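You operate a simulated robot arm through the tools that you are given. There is no shell and no other tool. Be economical: measure what you need, move in short steps, check, and stop when the job is done.

Carry out the task below with a simulated two-armed robot. There is one attempt and no reset: what you move stays moved.

TASK
Run the cooling water on the bypass at flow 5 and let the grey pot down.
Fine: yellow tap open first, red and blue taps shut before the black drain tap opens; bar gauge in the green; other taps stay.

The check looks at the end state, three seconds after you hand in, the way a careful person would. Anything else that was tipped, shoved, dropped, spilled or broken makes it a failure.

THE ROBOT
Two 7-joint arms with fingered hands on one trunk, on a base that drives. Base frame: it is fixed to the floor where the robot stands at the start and does not move with it; the origin is under the middle of the robot, x ahead of it, y to its left, z up. Lengths are in cm, angles in degrees, forces in N, time in s.
The left shoulder is at the start at [6, 12.6, 125.5], the right one opposite. With the tool pointing down near the work surface each hand reaches from about 10 to 38 cm from the robot's upright axis, wherever it stands, measured 20 degrees to its own side. Places, roughly: bar gauge [50, 30, 130]; black water tap [40, 10, 70]; blue water tap [60, 0, 100]; brass trim knob [60, -10, 100]; flow gauge [70, 10, 130]; flush lever [20, 60, 90]; grey water tap [90, -50, 140]; high green tap [40, 30, 160]; high orange tap [60, 10, 160]; red water tap [40, 40, 100]; sluice lever [0, 90, 90]; water pipes [50, 20, 50]; white water tap [30, 30, 60]; yellow clamp lever [30, 20, 90]; yellow water tap [50, 0, 60]. Payload 2.5 kg a hand.
Tool frame (each hand has its own): the origin (TCP) lies between the finger pads and is the grasp point; the fingertips stand 3 cm ahead of it; z points along the fingers, y is the line along which they close. The gripper opens to 10.4 cm. The gripper's body begins 3.5 cm behind the TCP. The gripper is a hand of 5 fingers: y runs from the thumb to the fingers, the wrist lies at [-1.5, -10.4, -17.8] in the tool frame, and closing takes about 1.5 s.
Orientation is told as [roll, pitch, yaw] about the base's x, y, z axes, in that order, counted from this pose: with the fingers straight down and the wrist toward the robot, the tool's x, y and z point along [0, 1, 0], [1, 0, 0] and [0, 0, -1] of the base frame.

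THE INTERFACE
- The arms move only by the tool send_rows. It takes "left_steps", "right_steps" or both (then of equal length, played together; a hand with none holds still); each is a list of rows, each a list of 6 numbers: the shift along the tool's x, y, z in cm, then the turn, a rotation vector about the tool's x, y, z in degrees. In form: [[dx, dy, dz, ax, ay, az], ...]. A call has 1 to 12 rows; each row is the pose to reach, as a shift and turn from the pose commanded when the call began, along the tool's axes at that moment. "left_hand" and "right_hand" are, for a hand that has rows, the gripper command, from -1 (fully open) to 1 (shut), values between in proportion, set as the call begins (left out, the last holds). Rows are played at 5 a second. More than 5 cm and 8.6 degrees between two rows, or a gripper value outside its range, and nothing of the call is played. Where a pose cannot be reached the arm comes as near as it can. A force on the tool above 40 N (or 10 N above the force at the start of the call, whichever is more), or a blocked arm, ends the call early, and 0.2 s more pass. The fingers move at their own pace (about 15.3 cm/s each) and stop on an object; they squeeze with about 26 N. The grip force told is the motor's: it shows also when the fingers shut on nothing. Time passes only in rows, and 0.2 s behind the last, so rows that repeat a pose let the fingers close. The reply holds the time, the measured pose of the TCP, the force on the tool along the base axes, the opening and the grip force, in the units named above and with some noise, with the torque about the TCP (base axes, N m) and any sound that the robot's microphone picked up, and new pictures: "pictures" is both (left out), scene, wrist or none (wrist: the cameras of the hands that moved).
- Cameras (640 x 400 px; columns grow to the right, rows downward): "scene" is now at [11.67, 3.32, 145.76]; the picture's right is [0.40, -0.92, 0.00], its down [-0.57, -0.24, -0.79] and it looks along [0.72, 0.31, -0.62] (base axes); focal length 214 px, centre (320, 200). "left" rides on the left gripper at [-8, -7.8, -14.1] in its tool frame; the picture's right is [-0.78, -0.30, 0.56], its down [0.53, -0.78, 0.33] and it looks along [0.33, 0.56, 0.76] (tool axes); focal length 247 px, centre (320, 200). "right" rides on the right gripper at [8, -7.8, -14.1] in its tool frame; the picture's right is [-0.78, 0.30, -0.56], its down [-0.54, -0.78, 0.33] and it looks along [-0.33, 0.56, 0.76] (tool axes); focal length 247 px, centre (320, 200). There is no depth. A picture from a camera that has moved, and an enlarged one, comes with that camera's place and axes in the base frame and with its lens.
- raise_lower(by): slides the trunk up (or, below 0, down) by that many cm; the arms and the scene camera ride with it, the base frame stays. It gives what a move gives, with no picture.
- drive_base(legs): drives the robot by 1 to 6 legs, each [ahead, left, turn to the left] in cm, cm and degrees, along the robot's own axes; the way and the turn of a leg run together, so that a leg with both is an arc; at most 150 cm and 180 degrees a leg. The arms and the cameras ride along, it lands a little off, and it stops where it bumps. It gives what a move gives, and a new picture of the scene camera.
- set_fingers(index, middle, ring, little, thumb_bend, thumb_turn, hand): sets how far each is bent, from 0 (flat) to 100 (curled in); at 30 the hand is open as for a grip, at 70 the pads meet at the TCP. One left out holds its place. A second passes; each finger stops where it meets its share of the squeeze, and holds until it gets a number again. A gripper value or a shape takes the hand back. It gives what a move gives, with no picture; readings hold the bend of each and the force on index, middle, ring, little, thumb and palm. thumb_turn goes from beside the hand (0) to across from the fingers (100), as for a grip.
- set_grasp(shape, hand): the hand has 5 fingers and takes this shape, open, in about a second: jaw (thumb against the fingers, like two jaws); tri (thumb and two fingers); tip (a fingertip pinch); poke (one finger out to press); point (the index stretched); flat (the hand flat); cup (the hand cupped); fist (a fist). The gripper value then closes the fingers along that shape, each until it touches; the sizes above hold for jaw. It gives what a move gives, with no picture.
- turn_head(pan, tilt): turns the head with the scene camera to pan (to the left, within 86 degrees either way) and tilt (down, from -29 to 69), counted from straight ahead of the robot. It gives what a move gives, and a new picture of the scene camera.
- close_up(camera, box): a new picture of the part [left, top, right, bottom] of that camera's present view, enlarged. No time passes.
- hand_in(): hands the job in; it is judged then, once.

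Go step by step. Nothing tells you exact positions but the pictures and the camera data: compare them with the known pose of the tool, close in by small moves and look again before you grip or let go. The budget is 120 turns and 260 pictures, counting those below and the enlarged ones. Unless the task says otherwise, let go and move clear before handing in, and close with one line.

The tools are called after "Request:" as name(argument=value, ...) on one line, values as JSON. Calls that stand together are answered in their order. send_rows: Moves the arms, as the interface text tells. Its arguments: {"type":"object","properties":{"left_steps":{"type":"array","items":{"type":"array","items":{"type":"number"}}},"left_hand":{"type":"number"},"right_steps":{"type":"array","items":{"type":"array","items":{"type":"number"}}},"right_hand":{"type":"number"},"pictures":{"type":"string","enum":["both","scene","wrist","none"]}},"required":[]} The other tools are called the same way: raise_lower (by) slides the trunk up or down; set_grasp (shape, hand) gives the hand a shape; set_fingers (index, middle, ring, little, thumb_bend, thumb_turn, hand) moves the fingers one by one; drive_base (legs) drives the base; turn_head (pan, tilt) turns the head that bears the scene camera; close_up (camera, box) takes an enlarged picture of a part of a camera's view; hand_in () hands the job in.

At the start:

```text
t: 0.0
left_tcp_pos: [43.92, 24.71, 125.32]
left_ee_rot: [0.1, 0.0, -0.1]
left_wrist_force: [0.9, -0.6, 0.1]
left_ft_torque: [0.0, 0.01, -0.01]
left_gripper_width: 10.38
left_grasp_force: 0.1
left_shape: jaw
left_bend: [30.0, 30.0, 30.0, 30.0, 30.0, 98.0]
left_finger forces: [0.0, 0.0, 0.0, 0.1, 0.0, 0.0]
right_tcp_pos: [50.34, -17.12, 119.47]
right_ee_rot: [0.1, 0.0, 0.0]
right_wrist_force: [-0.1, 0.2, -0.2]
right_ft_torque: [0.0, 0.02, 0.03]
right_gripper_width: 10.38
right_grasp_force: 0.1
right_shape: jaw
right_bend: [30.0, 30.0, 30.0, 30.0, 30.0, 98.0]
right_finger forces: [0.0, 0.1, 0.0, 0.0, 0.0, 0.0]
trunk travel left (down, up): [-65.0, 29.0]
robot x, y, heading: [-0.11, -0.03, -0.1]
head pan, tilt: [23.3, 38.2]
```

scene: 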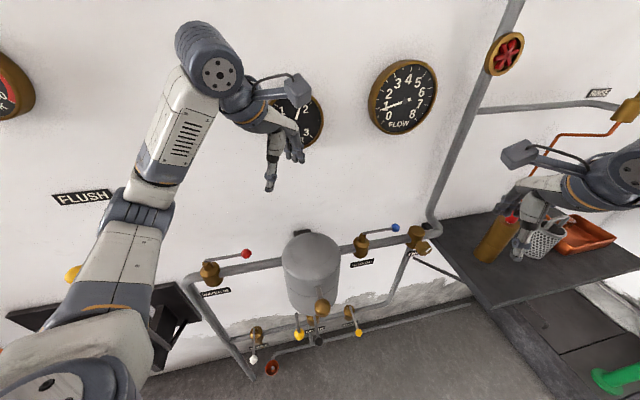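
right: 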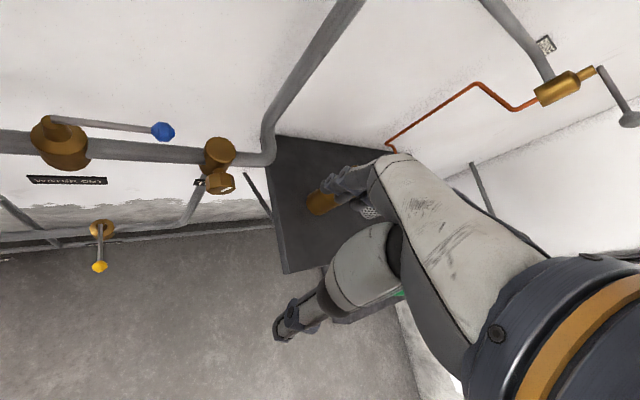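
left: 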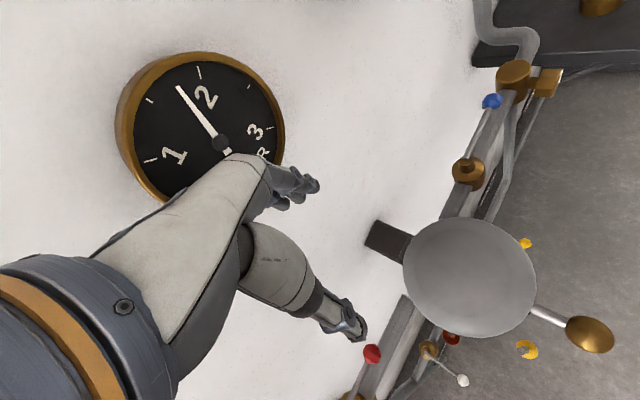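

I see a wall with the pot between a red tap and a blue tap, with small taps beneath, a bar gauge hidden behind the left hand, and a flow gauge at about 1. I'll take close looks before moving anything.

Request:
close_up(camera="scene", box=[180, 210, 340, 390])

Request:
close_up(camera="scene", box=[300, 200, 460, 300])

Request:
close_up(camera="scene", box=[240, 280, 400, 380])

Request:
turn_head(pan=23, tilt=10)

```text
2.22 times, centred on (260, 300) of scene
camera zoom: at [11.67, 3.32, 145.76], right [0.4, -0.92, 0.0], down [-0.57, -0.24, -0.79], along [0.72, 0.31, -0.62], focal length 477 px, centre (453, -22)
```

zoom: 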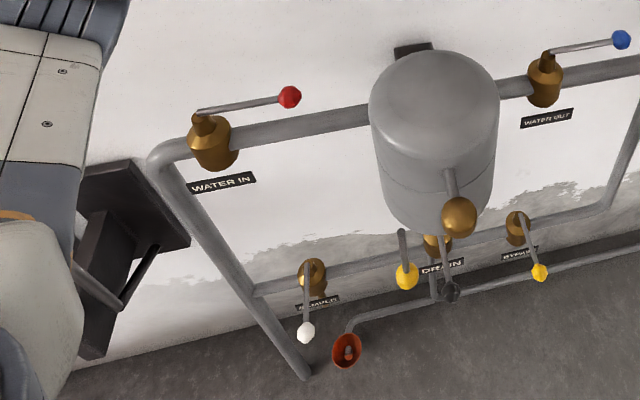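

```text
4.00 times, centred on (380, 250) of scene
camera zoom: at [11.67, 3.32, 145.76], right [0.4, -0.92, 0.0], down [-0.57, -0.24, -0.79], along [0.72, 0.31, -0.62], focal length 858 px, centre (80, 0)
```

zoom: 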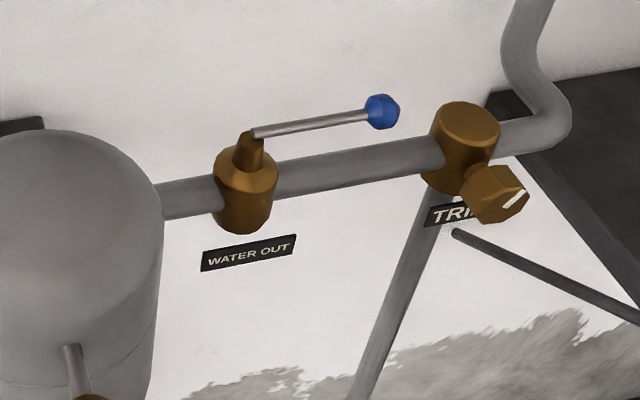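

```text
4.00 times, centred on (320, 330) of scene
camera zoom: at [11.67, 3.32, 145.76], right [0.4, -0.92, 0.0], down [-0.57, -0.24, -0.79], along [0.72, 0.31, -0.62], focal length 858 px, centre (320, -320)
```

zoom: 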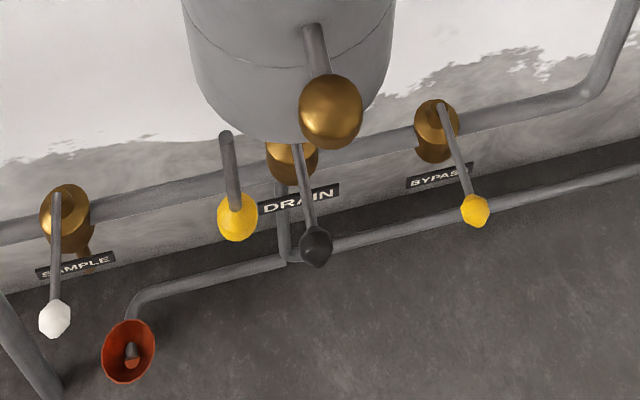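

```text
t: 0.9
left_tcp_pos: [43.78, 24.7, 125.43]
left_ee_rot: [0.0, 0.0, 0.0]
left_wrist_force: [0.2, 0.4, 0.1]
left_ft_torque: [0.0, 0.02, 0.0]
left_gripper_width: 10.4
left_grasp_force: 0.0
left_shape: jaw
left_bend: [30.0, 30.0, 30.0, 30.0, 30.0, 98.0]
left_finger forces: [0.0, 0.0, 0.0, 0.1, 0.0, 0.1]
right_tcp_pos: [50.27, -17.0, 119.47]
right_ee_rot: [0.0, 0.0, -0.1]
right_wrist_force: [0.9, 0.3, 0.5]
right_ft_torque: [0.02, -0.01, 0.02]
right_gripper_width: 10.36
right_grasp_force: 0.1
right_shape: jaw
right_bend: [30.0, 30.0, 30.0, 30.0, 30.0, 98.0]
right_finger forces: [0.1, 0.1, 0.0, 0.0, 0.1, 0.0]
trunk travel left (down, up): [-65.0, 29.0]
robot x, y, heading: [0.12, 0.14, 0.2]
head pan, tilt: [23.0, 10.0]
camera scene: at [12.31, 3.54, 150.25], right [0.39, -0.92, 0.0], down [-0.16, -0.07, -0.98], along [0.91, 0.38, -0.17], focal length 214 px, centre (320, 200)
```

scene: 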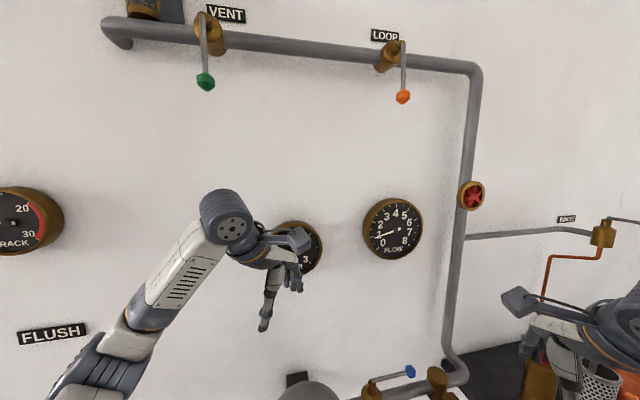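

The red and blue levers lie along their pipe (open) and the yellow bypass lever hangs across its pipe. Next I'll look at the gauge through the left wrist camera and at the pot.

Request:
close_up(camera="left", box=[100, 40, 300, 210])

Request:
close_up(camera="left", box=[340, 200, 640, 400])

Request:
close_up(camera="scene", box=[340, 190, 440, 270])

Request:
turn_head(pan=35, tilt=60)

```text
2.35 times, centred on (200, 125) of left
camera zoom: at [36.1, 16.67, 139.47], right [-0.3, -0.78, -0.56], down [-0.78, 0.53, -0.33], along [0.56, 0.33, -0.76], focal length 581 px, centre (602, 376)
```

zoom: 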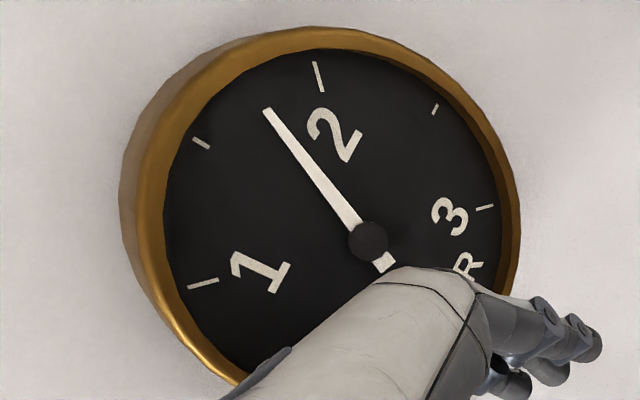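

```text
2.00 times, centred on (490, 300) of left
camera zoom: at [36.1, 16.67, 139.47], right [-0.3, -0.78, -0.56], down [-0.78, 0.53, -0.33], along [0.56, 0.33, -0.76], focal length 494 px, centre (-20, 0)
```

zoom: 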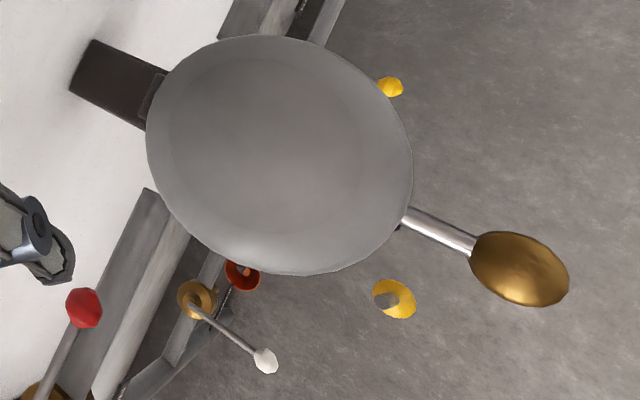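

```text
5.00 times, centred on (390, 230) of scene
camera zoom: at [12.31, 3.54, 150.25], right [0.39, -0.92, 0.0], down [-0.16, -0.07, -0.98], along [0.91, 0.38, -0.17], focal length 1072 px, centre (-30, 50)
```

zoom: 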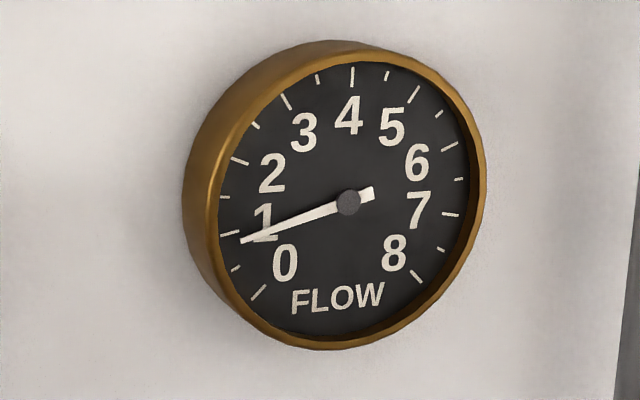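

```text
t: 2.1
left_tcp_pos: [43.89, 24.72, 125.35]
left_ee_rot: [0.0, -0.1, -0.1]
left_wrist_force: [-0.1, -0.4, 0.0]
left_ft_torque: [0.03, -0.01, 0.02]
left_gripper_width: 10.37
left_grasp_force: 0.1
left_shape: jaw
left_bend: [30.0, 30.0, 30.0, 30.0, 30.0, 98.0]
left_finger forces: [0.0, 0.0, 0.0, 0.1, 0.0, 0.0]
right_tcp_pos: [50.27, -17.09, 119.41]
right_ee_rot: [0.0, 0.0, -0.1]
right_wrist_force: [0.5, 0.6, 0.1]
right_ft_torque: [-0.01, 0.0, -0.02]
right_gripper_width: 10.36
right_grasp_force: 0.2
right_shape: jaw
right_bend: [30.0, 30.0, 30.0, 30.0, 30.0, 98.0]
right_finger forces: [0.0, 0.0, 0.1, 0.0, 0.0, 0.0]
trunk travel left (down, up): [-65.0, 29.0]
robot x, y, heading: [-0.09, 0.29, 0.1]
head pan, tilt: [35.0, 60.0]
camera scene: at [9.22, 3.74, 142.82], right [0.57, -0.82, 0.0], down [-0.71, -0.5, -0.5], along [0.41, 0.29, -0.87], focal length 214 px, centre (320, 200)
```

scene: 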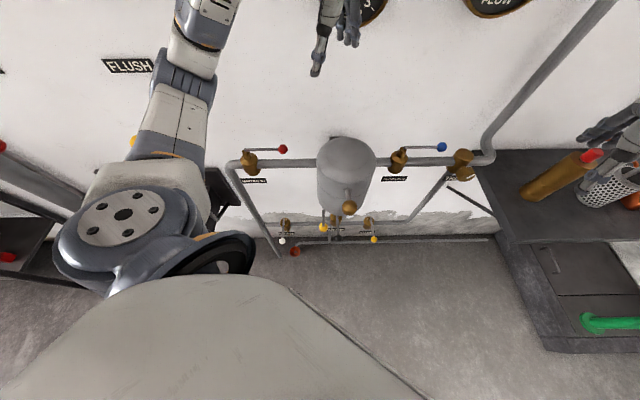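

The wall faces roughly 35° left of my heading, with the pipe run about 50 cm ahead along its normal. I'll back off a little and turn to face the wall so its axes line up with mine.

Request:
drive_base(legs=[[-20, 0, 0], [0, 0, 35]])

Request:
turn_head(pan=0, tilt=35)

```text
t: 5.4
left_tcp_pos: [1.79, 45.36, 125.42]
left_ee_rot: [0.0, 0.0, 35.2]
left_wrist_force: [0.3, -0.4, 0.5]
left_ft_torque: [-0.04, -0.03, -0.03]
left_gripper_width: 10.37
left_grasp_force: 0.1
left_shape: jaw
left_bend: [30.0, 30.0, 30.0, 30.0, 30.0, 98.0]
left_finger forces: [0.0, 0.0, 0.0, 0.1, 0.1, 0.1]
right_tcp_pos: [30.98, 14.95, 119.54]
right_ee_rot: [0.1, 0.0, 35.2]
right_wrist_force: [0.1, 0.2, -0.3]
right_ft_torque: [0.01, 0.0, 0.02]
right_gripper_width: 10.41
right_grasp_force: 0.1
right_shape: jaw
right_bend: [30.0, 30.0, 30.0, 30.0, 30.0, 98.0]
right_finger forces: [0.0, 0.0, 0.0, 0.0, 0.0, 0.0]
trunk travel left (down, up): [-65.0, 29.0]
robot x, y, heading: [-19.92, -0.07, 35.5]
head pan, tilt: [35.0, 60.0]
camera scene: at [-14.62, 8.49, 142.82], right [0.94, -0.34, 0.0], down [-0.29, -0.81, -0.5], along [0.17, 0.47, -0.87], focal length 214 px, centre (320, 200)
```

scene: 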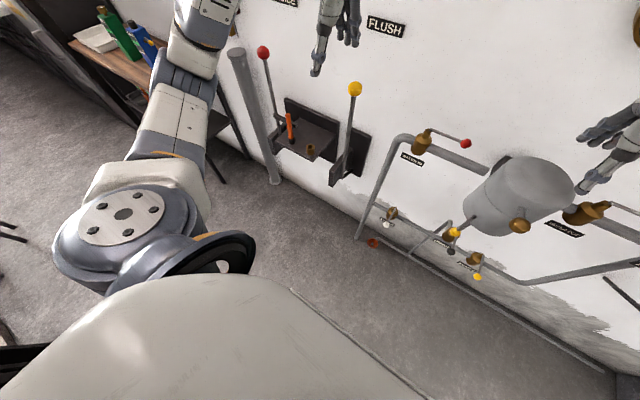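

```text
t: 6.4
left_tcp_pos: [1.8, 45.39, 125.39]
left_ee_rot: [0.0, 0.0, 35.1]
left_wrist_force: [-0.9, 0.6, 0.1]
left_ft_torque: [-0.02, 0.01, -0.03]
left_gripper_width: 10.34
left_grasp_force: 0.1
left_shape: jaw
left_bend: [30.0, 30.0, 30.0, 30.0, 30.0, 98.0]
left_finger forces: [0.0, 0.0, 0.0, 0.0, 0.0, 0.0]
right_tcp_pos: [31.2, 14.95, 119.43]
right_ee_rot: [-0.1, 0.0, 35.2]
right_wrist_force: [-0.8, 0.6, 0.3]
right_ft_torque: [0.0, 0.0, 0.02]
right_gripper_width: 10.38
right_grasp_force: 0.1
right_shape: jaw
right_bend: [30.0, 30.0, 30.0, 30.0, 30.0, 98.0]
right_finger forces: [0.0, 0.0, 0.0, 0.1, 0.0, 0.0]
trunk travel left (down, up): [-65.0, 29.0]
robot x, y, heading: [-19.83, 0.06, 35.4]
head pan, tilt: [0.0, 35.0]
camera scene: at [-9.68, 7.3, 146.24], right [0.58, -0.82, 0.0], down [-0.47, -0.33, -0.82], along [0.67, 0.47, -0.57], focal length 214 px, centre (320, 200)
```

scene: 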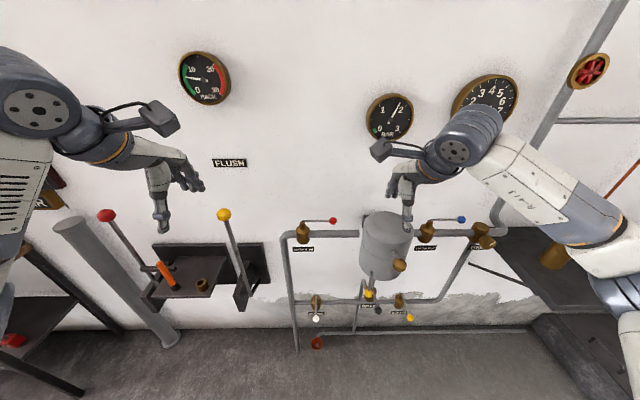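

Now facing the wall squarely. I'll enlarge the gauge and the pot/tap area.

Request:
close_up(camera="scene", box=[350, 80, 430, 150])

Request:
close_up(camera="scene", box=[290, 200, 440, 355])

```text
5.71 times, centred on (390, 115) of scene
camera zoom: at [-9.68, 7.3, 146.24], right [0.58, -0.82, 0.0], down [-0.47, -0.33, -0.82], along [0.67, 0.47, -0.57], focal length 1226 px, centre (-80, 686)
```

zoom: 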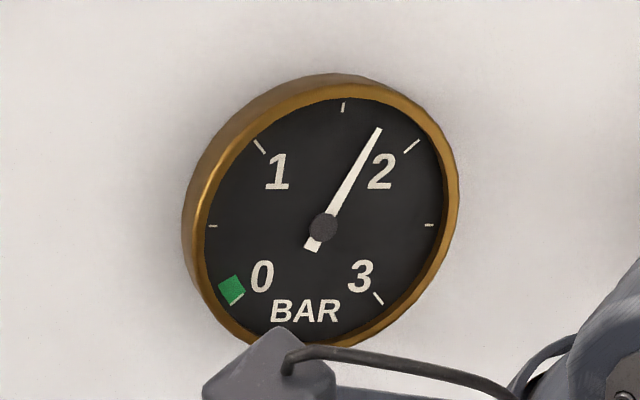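

```text
2.58 times, centred on (365, 278) of scene
camera zoom: at [-9.68, 7.3, 146.24], right [0.58, -0.82, 0.0], down [-0.47, -0.33, -0.82], along [0.67, 0.47, -0.57], focal length 554 px, centre (204, 0)
```

zoom: 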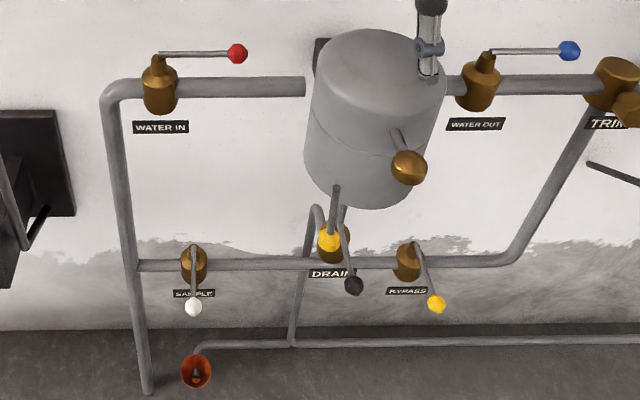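

The bar gauge's green mark is at 0, so "let down" means emptying the pot through the black drain. Before backing off and lowering I'll check the surroundings left and right.

Request:
turn_head(pan=-80, tilt=40)

Request:
turn_head(pan=85, tilt=40)

Request:
turn_head(pan=0, tilt=35)

```text
t: 7.9
left_tcp_pos: [1.73, 45.47, 125.43]
left_ee_rot: [0.0, 0.0, 35.2]
left_wrist_force: [0.3, -0.2, 0.1]
left_ft_torque: [0.02, 0.01, -0.04]
left_gripper_width: 10.37
left_grasp_force: 0.1
left_shape: jaw
left_bend: [30.0, 30.0, 30.0, 30.0, 30.0, 98.0]
left_finger forces: [0.1, 0.0, 0.0, 0.0, 0.0, 0.0]
right_tcp_pos: [31.08, 14.97, 119.51]
right_ee_rot: [0.0, 0.0, 35.2]
right_wrist_force: [0.3, 0.0, 0.3]
right_ft_torque: [-0.02, 0.0, 0.0]
right_gripper_width: 10.39
right_grasp_force: 0.1
right_shape: jaw
right_bend: [30.0, 30.0, 30.0, 30.0, 30.0, 98.0]
right_finger forces: [0.1, 0.1, 0.0, 0.0, 0.0, 0.0]
trunk travel left (down, up): [-65.0, 29.0]
robot x, y, heading: [-20.19, -0.05, 35.1]
head pan, tilt: [-80.0, 40.0]
camera scene: at [-10.82, -3.77, 145.49], right [-0.7, -0.71, 0.0], down [-0.46, 0.45, -0.77], along [0.54, -0.54, -0.64], focal length 214 px, centre (320, 200)
```

scene: 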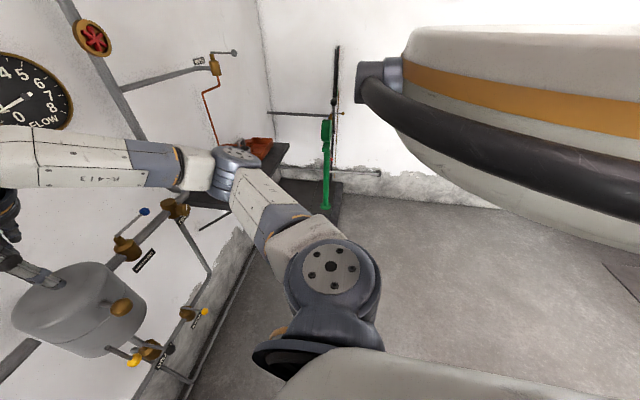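

```text
t: 10.4
left_tcp_pos: [1.72, 45.51, 125.41]
left_ee_rot: [-0.1, -0.1, 35.2]
left_wrist_force: [-0.3, 1.0, -0.7]
left_ft_torque: [0.0, 0.0, -0.01]
left_gripper_width: 10.37
left_grasp_force: 0.1
left_shape: jaw
left_bend: [30.0, 30.0, 30.0, 30.0, 30.0, 98.0]
left_finger forces: [0.0, 0.0, 0.0, 0.0, 0.0, 0.0]
right_tcp_pos: [31.08, 14.93, 119.52]
right_ee_rot: [-0.1, 0.1, 35.1]
right_wrist_force: [0.7, 0.0, 0.9]
right_ft_torque: [0.03, -0.02, 0.01]
right_gripper_width: 10.35
right_grasp_force: 0.1
right_shape: jaw
right_bend: [30.0, 30.0, 30.0, 30.0, 30.0, 98.0]
right_finger forces: [0.1, 0.0, 0.1, 0.0, 0.1, 0.1]
trunk travel left (down, up): [-65.0, 29.0]
robot x, y, heading: [-19.47, 0.03, 35.4]
head pan, tilt: [85.0, 40.0]
camera scene: at [-21.14, 9.56, 145.49], right [0.86, 0.5, 0.0], down [0.32, -0.56, -0.77], along [-0.39, 0.66, -0.64], focal length 214 px, centre (320, 200)
```

scene: 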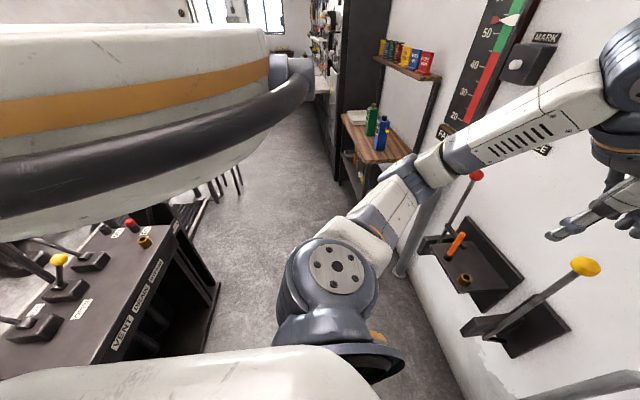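

```text
t: 12.0
left_tcp_pos: [1.68, 45.31, 125.38]
left_ee_rot: [0.0, 0.0, 35.3]
left_wrist_force: [0.2, -0.3, 0.3]
left_ft_torque: [0.0, 0.0, 0.01]
left_gripper_width: 10.34
left_grasp_force: 0.1
left_shape: jaw
left_bend: [30.0, 30.0, 30.0, 30.0, 30.0, 98.0]
left_finger forces: [0.1, 0.1, 0.0, 0.1, 0.0, 0.0]
right_tcp_pos: [30.95, 14.99, 119.43]
right_ee_rot: [-0.1, 0.1, 35.2]
right_wrist_force: [-0.4, 0.0, -0.5]
right_ft_torque: [0.03, -0.01, 0.01]
right_gripper_width: 10.37
right_grasp_force: 0.0
right_shape: jaw
right_bend: [30.0, 30.0, 30.0, 30.0, 30.0, 98.0]
right_finger forces: [0.1, 0.0, 0.1, 0.1, 0.0, 0.0]
trunk travel left (down, up): [-65.0, 29.0]
robot x, y, heading: [-19.77, 0.23, 34.7]
head pan, tilt: [0.0, 35.0]
camera scene: at [-9.67, 7.3, 146.25], right [0.58, -0.82, 0.0], down [-0.47, -0.33, -0.82], along [0.67, 0.47, -0.57], focal length 214 px, centre (320, 200)
```

scene: 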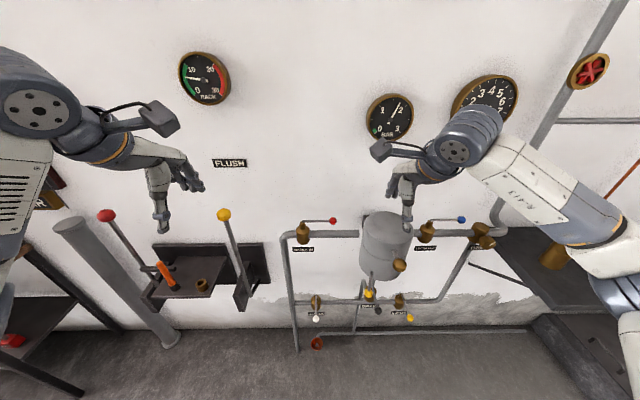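

I've triangulated the layout using wall axes (u to the right along the wall, n into it). The shut levers point straight out of the wall and the open ones lie along the pipe. The yellow knob is near u=23, n=38, z=62, so I'll pull the hands in, slide right and lower the trunk.

Request:
send_rows(right_steps=[[0, -4, 0, 0, 0, 0], [0, -8, 0, 0, 0, 0], [0, -12, 0, 0, 0, 0], [0, -14, 0, 0, 0, 0]], left_steps=[[0, -4, 0, 0, 0, 0], [0, -8, 0, 0, 0, 0], [0, -10, 0, 0, 0, 0], [0, -10, 0, 0, 0, 0]], pictures="none")

Request:
drive_base(legs=[[0, -16, 0]])

Request:
raise_lower(by=-30)

Request:
turn_head(pan=0, tilt=30)

```text
t: 13.0
left_tcp_pos: [-6.55, 39.67, 125.37]
left_ee_rot: [0.0, 0.0, 35.4]
left_wrist_force: [-0.8, 0.3, -0.3]
left_ft_torque: [0.0, 0.01, 0.0]
left_gripper_width: 10.39
left_grasp_force: 0.1
left_shape: jaw
left_bend: [30.0, 30.0, 30.0, 30.0, 30.0, 98.0]
left_finger forces: [0.0, 0.0, 0.0, 0.1, 0.1, 0.0]
right_tcp_pos: [19.49, 6.87, 119.46]
right_ee_rot: [0.0, 0.0, 35.2]
right_wrist_force: [-1.1, 0.4, 0.6]
right_ft_torque: [-0.02, 0.01, -0.02]
right_gripper_width: 10.38
right_grasp_force: 0.0
right_shape: jaw
right_bend: [30.0, 30.0, 30.0, 30.0, 30.0, 98.0]
right_finger forces: [0.0, 0.0, 0.0, 0.0, 0.0, 0.1]
trunk travel left (down, up): [-65.0, 29.0]
robot x, y, heading: [-20.25, -0.01, 34.9]
head pan, tilt: [0.0, 35.0]
```

```text
t: 14.4
left_tcp_pos: [2.73, 26.71, 125.41]
left_ee_rot: [0.0, 0.0, 35.3]
left_wrist_force: [-1.0, -0.5, 0.1]
left_ft_torque: [0.0, 0.02, 0.02]
left_gripper_width: 10.38
left_grasp_force: 0.1
left_shape: jaw
left_bend: [30.0, 30.0, 30.0, 30.0, 30.0, 98.0]
left_finger forces: [0.0, 0.0, 0.0, 0.1, 0.0, 0.1]
right_tcp_pos: [28.81, -6.1, 119.62]
right_ee_rot: [0.0, 0.0, 35.2]
right_wrist_force: [-0.3, -0.9, 0.2]
right_ft_torque: [0.04, 0.01, -0.03]
right_gripper_width: 10.37
right_grasp_force: 0.1
right_shape: jaw
right_bend: [30.0, 30.0, 30.0, 30.0, 30.0, 98.0]
right_finger forces: [0.0, 0.0, 0.0, 0.0, 0.0, 0.0]
trunk travel left (down, up): [-65.0, 29.0]
robot x, y, heading: [-10.84, -13.25, 35.3]
head pan, tilt: [0.0, 35.0]
camera scene: at [-0.45, -5.77, 146.25], right [0.58, -0.82, 0.0], down [-0.47, -0.33, -0.82], along [0.67, 0.47, -0.57], focal length 214 px, centre (320, 200)
```

scene: 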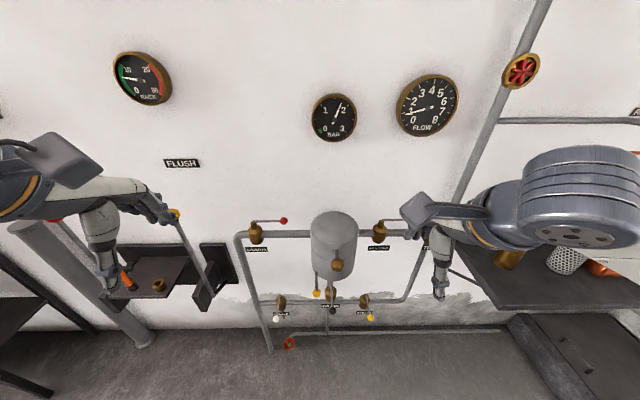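

```text
t: 17.4
left_tcp_pos: [2.7, 26.72, 95.36]
left_ee_rot: [0.0, 0.0, 35.2]
left_wrist_force: [-0.4, 0.6, -0.2]
left_ft_torque: [-0.01, -0.01, 0.02]
left_gripper_width: 10.36
left_grasp_force: 0.1
left_shape: jaw
left_bend: [30.0, 30.0, 30.0, 30.0, 30.0, 98.0]
left_finger forces: [0.0, 0.0, 0.0, 0.1, 0.0, 0.1]
right_tcp_pos: [28.73, -5.98, 89.52]
right_ee_rot: [0.0, 0.1, 35.2]
right_wrist_force: [-0.9, 0.1, -0.7]
right_ft_torque: [0.01, -0.02, -0.02]
right_gripper_width: 10.36
right_grasp_force: 0.0
right_shape: jaw
right_bend: [30.0, 30.0, 30.0, 30.0, 30.0, 98.0]
right_finger forces: [0.1, 0.0, 0.0, 0.0, 0.0, 0.0]
trunk travel left (down, up): [-35.0, 59.0]
robot x, y, heading: [-11.05, -13.07, 35.3]
head pan, tilt: [0.0, 35.0]
```

```text
t: 18.1
left_tcp_pos: [2.75, 26.64, 95.4]
left_ee_rot: [0.0, 0.0, 35.2]
left_wrist_force: [-0.1, -0.6, -1.2]
left_ft_torque: [-0.01, 0.01, -0.01]
left_gripper_width: 10.38
left_grasp_force: 0.1
left_shape: jaw
left_bend: [30.0, 30.0, 30.0, 30.0, 30.0, 98.0]
left_finger forces: [0.0, 0.1, 0.1, 0.0, 0.0, 0.0]
right_tcp_pos: [28.87, -6.05, 89.6]
right_ee_rot: [0.1, 0.0, 35.2]
right_wrist_force: [0.3, 0.5, 0.3]
right_ft_torque: [-0.06, -0.01, -0.05]
right_gripper_width: 10.35
right_grasp_force: 0.0
right_shape: jaw
right_bend: [30.0, 30.0, 30.0, 30.0, 30.0, 98.0]
right_finger forces: [0.0, 0.0, 0.0, 0.0, 0.0, 0.0]
trunk travel left (down, up): [-35.0, 59.0]
robot x, y, heading: [-10.83, -12.66, 35.4]
head pan, tilt: [0.0, 30.0]
camera scene: at [-0.31, -5.56, 117.02], right [0.58, -0.82, 0.0], down [-0.41, -0.29, -0.87], along [0.71, 0.5, -0.5], focal length 214 px, centre (320, 200)
```

scene: 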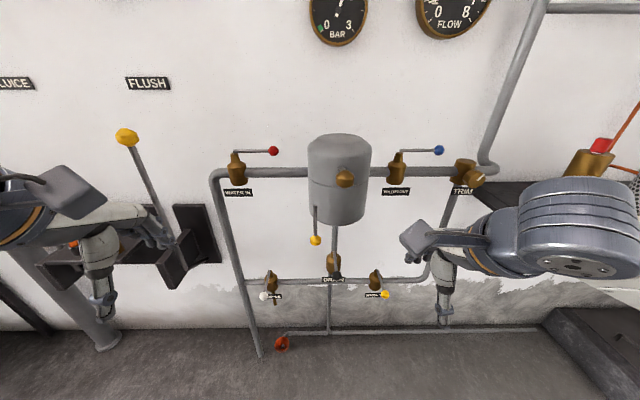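

Request:
close_up(camera="scene", box=[240, 140, 400, 240])

Request:
close_up(camera="scene", box=[250, 210, 410, 310])

Request:
close_up(camera="scene", box=[370, 130, 530, 230])

```text
4.00 times, centred on (320, 190) of scene
camera zoom: at [-0.31, -5.56, 117.02], right [0.58, -0.82, 0.0], down [-0.41, -0.29, -0.87], along [0.71, 0.5, -0.5], focal length 858 px, centre (320, 240)
```

zoom: 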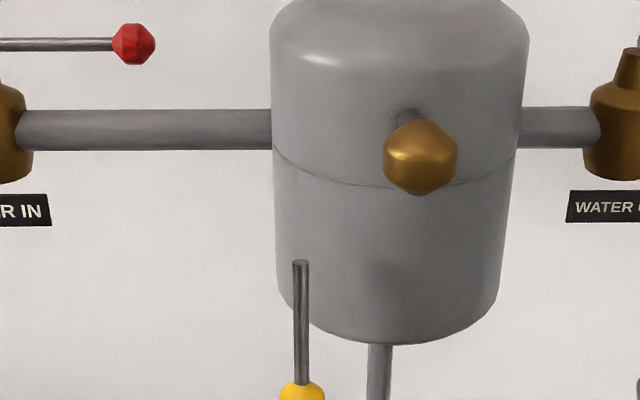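

```text
4.00 times, centred on (330, 260) of scene
camera zoom: at [-0.31, -5.56, 117.02], right [0.58, -0.82, 0.0], down [-0.41, -0.29, -0.87], along [0.71, 0.5, -0.5], focal length 858 px, centre (280, -40)
```

zoom: 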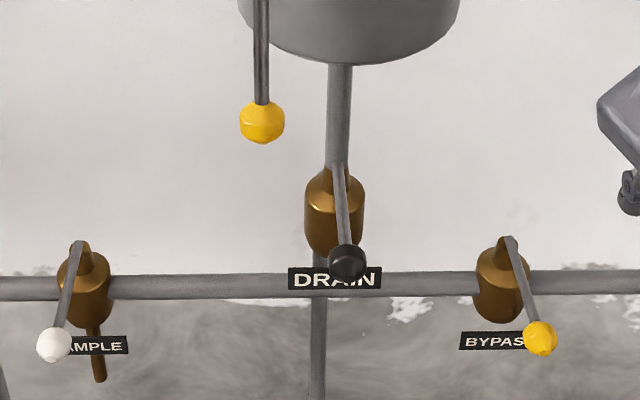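

```text
4.00 times, centred on (450, 180) of scene
camera zoom: at [-0.31, -5.56, 117.02], right [0.58, -0.82, 0.0], down [-0.41, -0.29, -0.87], along [0.71, 0.5, -0.5], focal length 858 px, centre (-200, 280)
```

zoom: 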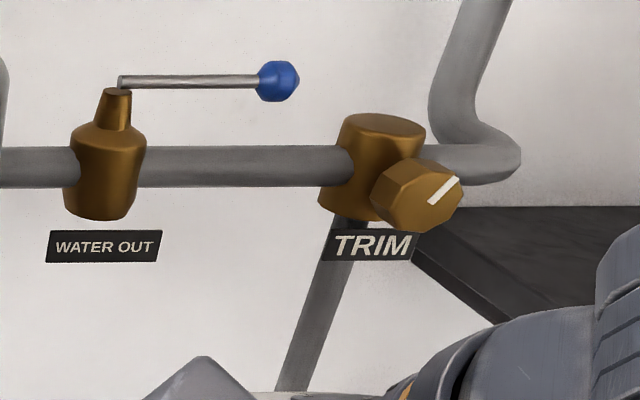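

The yellow bypass lever runs from its stem at about (u24, n49) to its knob at (24, 40), z≈59. I'll lower further, close the right hand into a compact pusher, shift it left of the lever and drive closer.

Request:
raise_lower(by=-29)

Request:
send_rows(right_steps=[[2, 0, 0, 0, 0, 0], [4, 0, 0, 0, 0, 0], [4, 0, 0, 0, 0, 0], [4, 0, 0, 0, 0, 0], [4, 0, 0, 0, 0, 0], [4, 0, 0, 0, 0, 0], [4, 0, 0, 0, 0, 0], [4, 0, 0, 0, 0, 0]], right_hand=1, pictures="both")

```text
t: 21.0
left_tcp_pos: [2.65, 26.73, 66.46]
left_ee_rot: [0.0, 0.0, 35.1]
left_wrist_force: [-0.5, -0.4, -0.2]
left_ft_torque: [-0.01, -0.03, -0.03]
left_gripper_width: 10.37
left_grasp_force: 0.0
left_shape: jaw
left_bend: [30.0, 30.0, 30.0, 30.0, 30.0, 98.0]
left_finger forces: [0.1, 0.0, 0.0, 0.0, 0.0, 0.0]
right_tcp_pos: [28.71, -6.1, 60.6]
right_ee_rot: [-0.1, 0.0, 35.2]
right_wrist_force: [-0.4, -1.5, 0.2]
right_ft_torque: [0.0, 0.0, 0.01]
right_gripper_width: 10.35
right_grasp_force: 0.0
right_shape: jaw
right_bend: [30.0, 30.0, 30.0, 30.0, 30.0, 98.0]
right_finger forces: [0.1, 0.0, 0.0, 0.1, 0.0, 0.0]
trunk travel left (down, up): [-6.0, 88.0]
robot x, y, heading: [-10.63, -12.96, 34.9]
head pan, tilt: [0.0, 30.0]
```

```text
t: 22.8
left_tcp_pos: [2.74, 26.79, 66.41]
left_ee_rot: [0.0, 0.0, 35.2]
left_wrist_force: [0.0, 0.0, -0.4]
left_ft_torque: [0.03, 0.02, 0.0]
left_gripper_width: 10.37
left_grasp_force: 0.0
left_shape: jaw
left_bend: [30.0, 30.0, 30.0, 30.0, 30.0, 98.0]
left_finger forces: [0.1, 0.1, 0.0, 0.0, 0.0, 0.0]
right_tcp_pos: [26.37, -2.69, 60.43]
right_ee_rot: [0.0, -0.1, 35.2]
right_wrist_force: [-0.2, 0.1, 0.1]
right_ft_torque: [0.02, 0.04, -0.02]
right_gripper_width: 0.01
right_grasp_force: 26.3
right_shape: jaw
right_bend: [70.0, 70.0, 70.0, 70.0, 46.0, 100.0]
right_finger forces: [0.0, 0.0, 0.1, 0.1, 0.0, 0.0]
trunk travel left (down, up): [-6.0, 88.0]
robot x, y, heading: [-10.73, -12.62, 35.2]
head pan, tilt: [0.0, 30.0]
camera scene: at [-0.3, -5.56, 88.03], right [0.58, -0.82, 0.0], down [-0.41, -0.29, -0.87], along [0.71, 0.5, -0.5], focal length 214 px, centre (320, 200)
camera right: at [15.48, -0.62, 74.71], right [0.69, -0.46, 0.56], down [-0.33, -0.88, -0.33], along [0.65, 0.05, -0.76], focal length 247 px, centre (320, 200)
```

scene: 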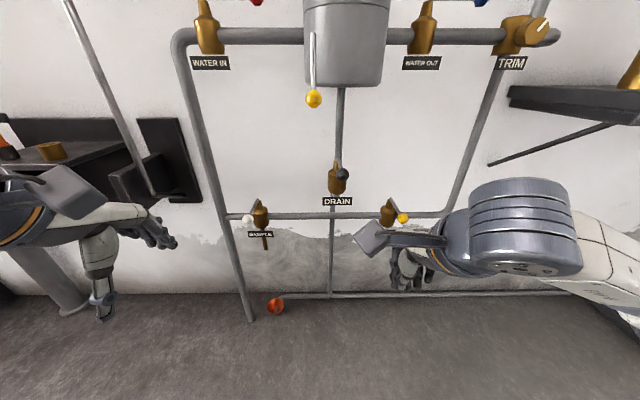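
right: 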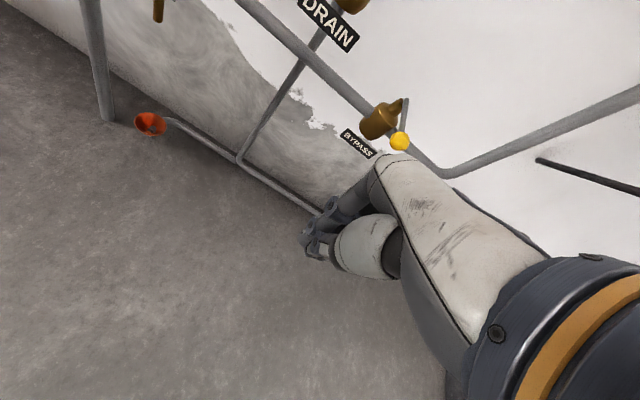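

The refined yellow knob position is (u24.5, n39.5, z58.3), and my closed hand is to its left. I'll shift 2 cm more left and drive ahead 11.

Request:
send_rows(right_steps=[[2, 0, 0, 0, 0, 0]], pictures="none")

Request:
drive_base(legs=[[11, 0, 0]])

Request:
close_up(camera="scene", box=[300, 150, 500, 350])

Request:
close_up(camera="right", box=[200, 0, 520, 300])

```text
t: 23.2
left_tcp_pos: [2.71, 26.69, 66.48]
left_ee_rot: [0.1, -0.1, 35.2]
left_wrist_force: [-0.9, -0.9, -0.3]
left_ft_torque: [0.0, -0.04, 0.01]
left_gripper_width: 10.38
left_grasp_force: 0.1
left_shape: jaw
left_bend: [30.0, 30.0, 30.0, 30.0, 30.0, 98.0]
left_finger forces: [0.0, 0.0, 0.0, 0.1, 0.0, 0.0]
right_tcp_pos: [25.21, -1.11, 60.39]
right_ee_rot: [0.0, -0.1, 35.3]
right_wrist_force: [0.3, 0.3, -0.7]
right_ft_torque: [0.01, 0.02, 0.0]
right_gripper_width: 0.02
right_grasp_force: 25.9
right_shape: jaw
right_bend: [70.0, 70.0, 70.0, 70.0, 46.0, 100.0]
right_finger forces: [0.0, 0.1, 0.0, 0.0, 0.1, 0.0]
trunk travel left (down, up): [-6.0, 88.0]
robot x, y, heading: [-11.25, -13.0, 35.2]
head pan, tilt: [0.0, 30.0]
```

```text
t: 24.4
left_tcp_pos: [11.66, 33.11, 66.44]
left_ee_rot: [0.0, 0.0, 35.2]
left_wrist_force: [0.9, -0.1, 0.4]
left_ft_torque: [-0.02, 0.01, -0.01]
left_gripper_width: 10.39
left_grasp_force: 0.0
left_shape: jaw
left_bend: [30.0, 30.0, 30.0, 30.0, 30.0, 98.0]
left_finger forces: [0.0, 0.1, 0.1, 0.0, 0.0, 0.0]
right_tcp_pos: [34.28, 5.25, 60.43]
right_ee_rot: [-0.1, 0.0, 35.2]
right_wrist_force: [-0.4, -0.6, 0.8]
right_ft_torque: [-0.02, 0.02, 0.0]
right_gripper_width: 0.0
right_grasp_force: 26.3
right_shape: jaw
right_bend: [70.0, 70.0, 70.0, 70.0, 46.0, 100.0]
right_finger forces: [0.0, 0.0, 0.1, 0.0, 0.0, 0.0]
trunk travel left (down, up): [-6.0, 88.0]
robot x, y, heading: [-1.72, -6.63, 35.3]
head pan, tilt: [0.0, 30.0]
camera scene: at [8.65, 0.76, 88.03], right [0.58, -0.82, 0.0], down [-0.41, -0.29, -0.87], along [0.71, 0.5, -0.5], focal length 214 px, centre (320, 200)
```

scene: 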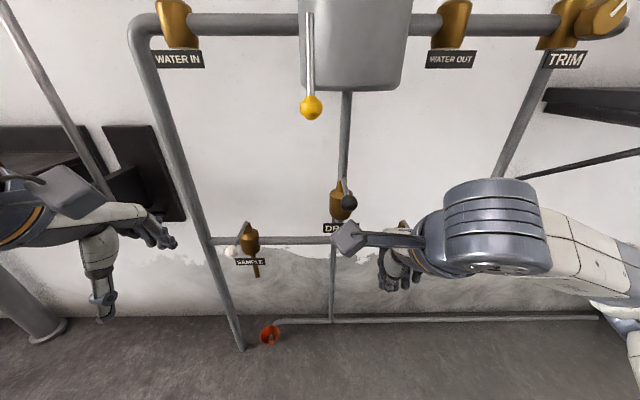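

```text
2.00 times, centred on (400, 250) of scene
camera zoom: at [8.65, 0.76, 88.03], right [0.58, -0.82, 0.0], down [-0.41, -0.29, -0.87], along [0.71, 0.5, -0.5], focal length 429 px, centre (160, 100)
```

zoom: 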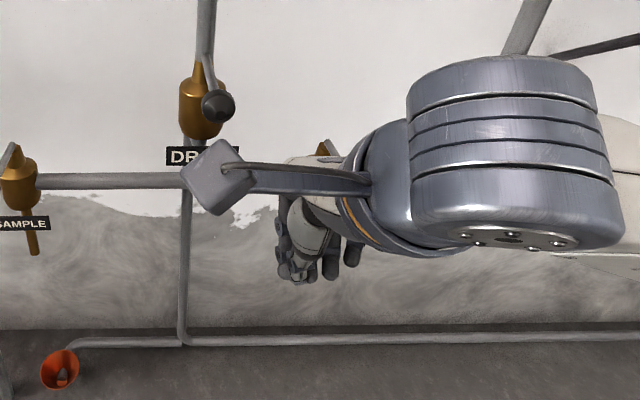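

```text
1.33 times, centred on (360, 150) of right
camera zoom: at [23.31, 7.33, 74.68], right [0.69, -0.46, 0.56], down [-0.33, -0.88, -0.33], along [0.65, 0.05, -0.76], focal length 329 px, centre (267, 267)
```

zoom: 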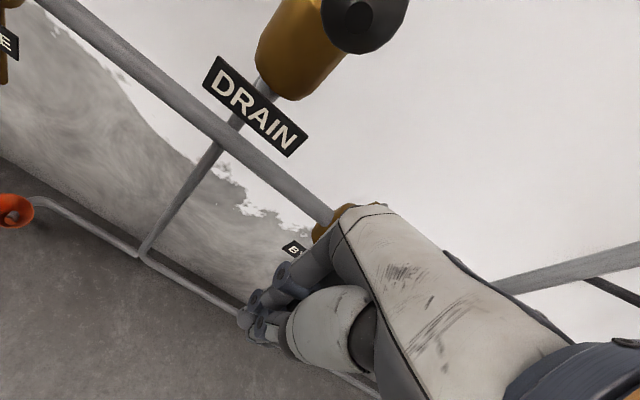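

The right hand's camera box would sweep close to the black knob if I went straight in. I'll yaw the hand 48° left where it stands, so the camera sits behind it, then look again.

Request:
send_rows(right_steps=[[0, 0, 0, 0, 0, -8], [0, 0, 0, 0, 0, -16], [0, 0, 0, 0, 0, -24], [0, 0, 0, 0, 0, -32], [0, 0, 0, 0, 0, -40], [0, 0, 0, 0, 0, -48]], pictures="both")

Request:
close_up(camera="scene", box=[300, 150, 500, 350])

```text
t: 25.8
left_tcp_pos: [11.61, 33.06, 66.49]
left_ee_rot: [0.0, 0.0, 35.2]
left_wrist_force: [0.2, 0.2, 0.2]
left_ft_torque: [0.01, 0.0, -0.01]
left_gripper_width: 10.38
left_grasp_force: 0.1
left_shape: jaw
left_bend: [30.0, 30.0, 30.0, 30.0, 30.0, 98.0]
left_finger forces: [0.0, 0.0, 0.1, 0.1, 0.0, 0.0]
right_tcp_pos: [34.33, 5.31, 60.48]
right_ee_rot: [-0.1, 0.1, 83.3]
right_wrist_force: [0.1, -0.4, 0.0]
right_ft_torque: [0.0, -0.02, 0.02]
right_gripper_width: 0.0
right_grasp_force: 25.9
right_shape: jaw
right_bend: [70.0, 70.0, 70.0, 70.0, 46.0, 100.0]
right_finger forces: [0.0, 0.0, 0.0, 0.1, 0.0, 0.0]
trunk travel left (down, up): [-6.0, 88.0]
robot x, y, heading: [-1.78, -6.59, 35.1]
head pan, tilt: [0.0, 30.0]
camera scene: at [8.65, 0.76, 88.03], right [0.58, -0.82, 0.0], down [-0.41, -0.29, -0.87], along [0.71, 0.5, -0.5], focal length 214 px, centre (320, 200)
camera right: at [25.42, -1.53, 74.67], right [0.81, 0.2, 0.56], down [0.44, -0.83, -0.33], along [0.4, 0.51, -0.76], focal length 247 px, centre (320, 200)
```

scene: 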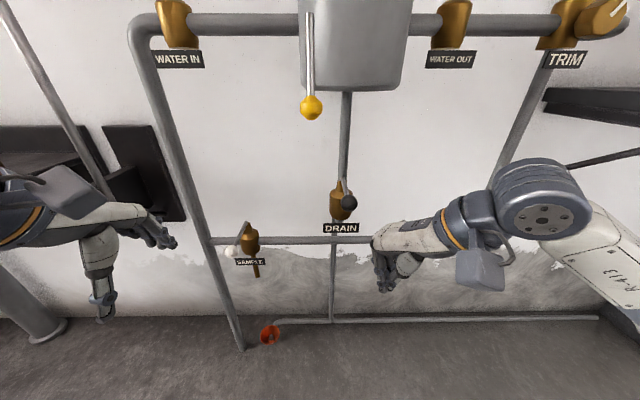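
right: 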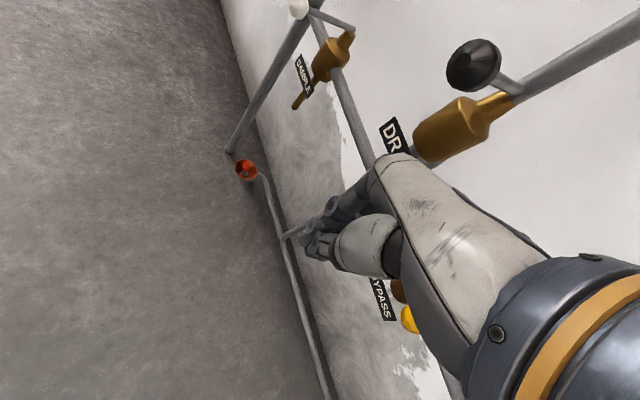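

```text
2.00 times, centred on (400, 250) of scene
camera zoom: at [8.65, 0.76, 88.03], right [0.58, -0.82, 0.0], down [-0.41, -0.29, -0.87], along [0.71, 0.5, -0.5], focal length 429 px, centre (160, 100)
```

zoom: 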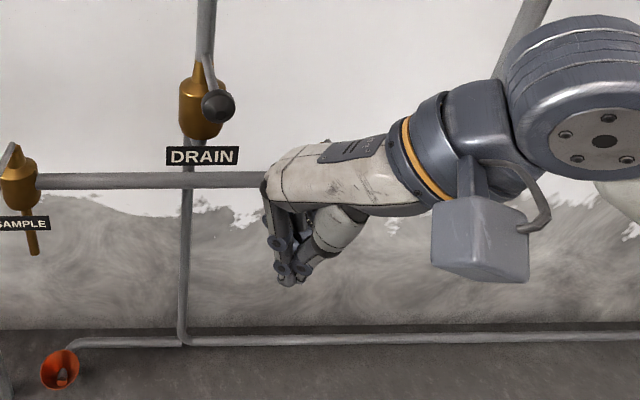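

A straight index finger will make a slimmer pusher with the palm well above the lever. I'll raise a bit and point the right index.

Request:
raise_lower(by=6)

Request:
set_grasp(hand="right", shape="point")

Request:
close_up(camera="scene", box=[300, 150, 500, 350])

Request:
close_up(camera="right", box=[200, 100, 520, 400])

```text
t: 26.8
left_tcp_pos: [11.69, 33.14, 72.38]
left_ee_rot: [0.1, 0.0, 35.2]
left_wrist_force: [0.4, 0.1, 0.6]
left_ft_torque: [0.01, -0.01, 0.01]
left_gripper_width: 10.35
left_grasp_force: 0.0
left_shape: jaw
left_bend: [30.0, 30.0, 30.0, 30.0, 30.0, 98.0]
left_finger forces: [0.1, 0.0, 0.0, 0.1, 0.1, 0.1]
right_tcp_pos: [34.4, 5.19, 66.48]
right_ee_rot: [0.0, 0.0, 83.2]
right_wrist_force: [0.1, -0.6, -0.3]
right_ft_torque: [-0.01, -0.04, -0.02]
right_gripper_width: 0.01
right_grasp_force: 26.0
right_shape: jaw
right_bend: [70.0, 70.0, 70.0, 70.0, 46.0, 100.0]
right_finger forces: [0.1, 0.0, 0.0, 0.0, 0.1, 0.0]
trunk travel left (down, up): [-12.0, 82.0]
robot x, y, heading: [-2.09, -6.92, 35.5]
head pan, tilt: [0.0, 30.0]
```

```text
t: 27.7
left_tcp_pos: [11.69, 32.97, 72.47]
left_ee_rot: [0.0, -0.1, 35.2]
left_wrist_force: [-0.1, 0.1, -0.1]
left_ft_torque: [0.01, 0.0, 0.0]
left_gripper_width: 10.36
left_grasp_force: 0.1
left_shape: jaw
left_bend: [30.0, 30.0, 30.0, 30.0, 30.0, 98.0]
left_finger forces: [0.0, 0.1, 0.0, 0.0, 0.0, 0.1]
right_tcp_pos: [34.34, 5.12, 66.56]
right_ee_rot: [0.1, 0.0, 83.2]
right_wrist_force: [0.1, 0.7, 0.0]
right_ft_torque: [0.01, 0.0, -0.02]
right_gripper_width: 0.0
right_grasp_force: 0.0
right_shape: point
right_bend: [20.0, 100.0, 100.0, 100.0, 99.0, 88.0]
right_finger forces: [0.0, 0.0, 0.0, 0.0, 0.1, 0.0]
trunk travel left (down, up): [-12.0, 82.0]
robot x, y, heading: [-1.44, -6.52, 35.3]
head pan, tilt: [0.0, 30.0]
```

```text
2.00 times, centred on (400, 250) of scene
camera zoom: at [8.65, 0.76, 94.02], right [0.58, -0.82, 0.0], down [-0.41, -0.29, -0.87], along [0.71, 0.5, -0.5], focal length 429 px, centre (160, 100)
```

zoom: 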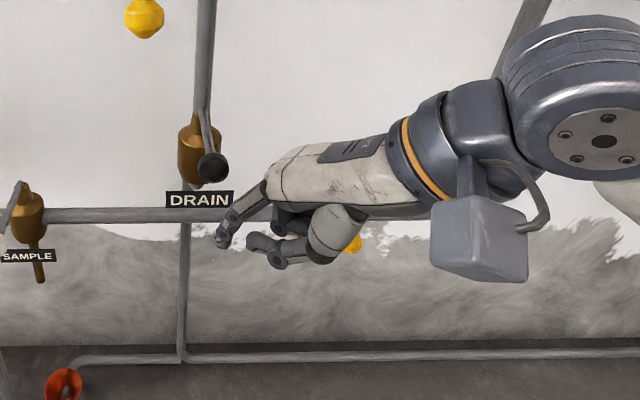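

```text
1.33 times, centred on (360, 250) of right
camera zoom: at [25.4, -1.49, 80.68], right [0.81, 0.2, 0.56], down [0.44, -0.83, -0.33], along [0.4, 0.51, -0.76], focal length 329 px, centre (267, 133)
```

zoom: 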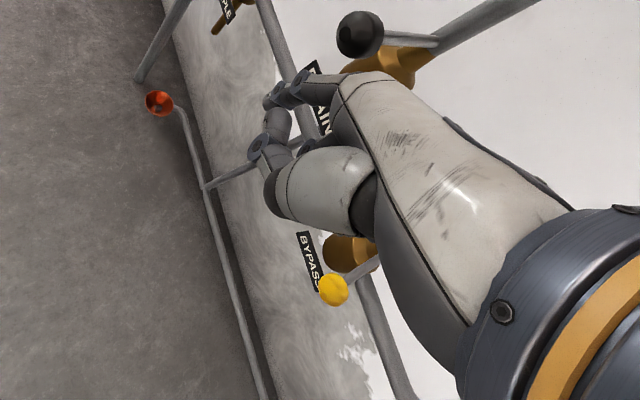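

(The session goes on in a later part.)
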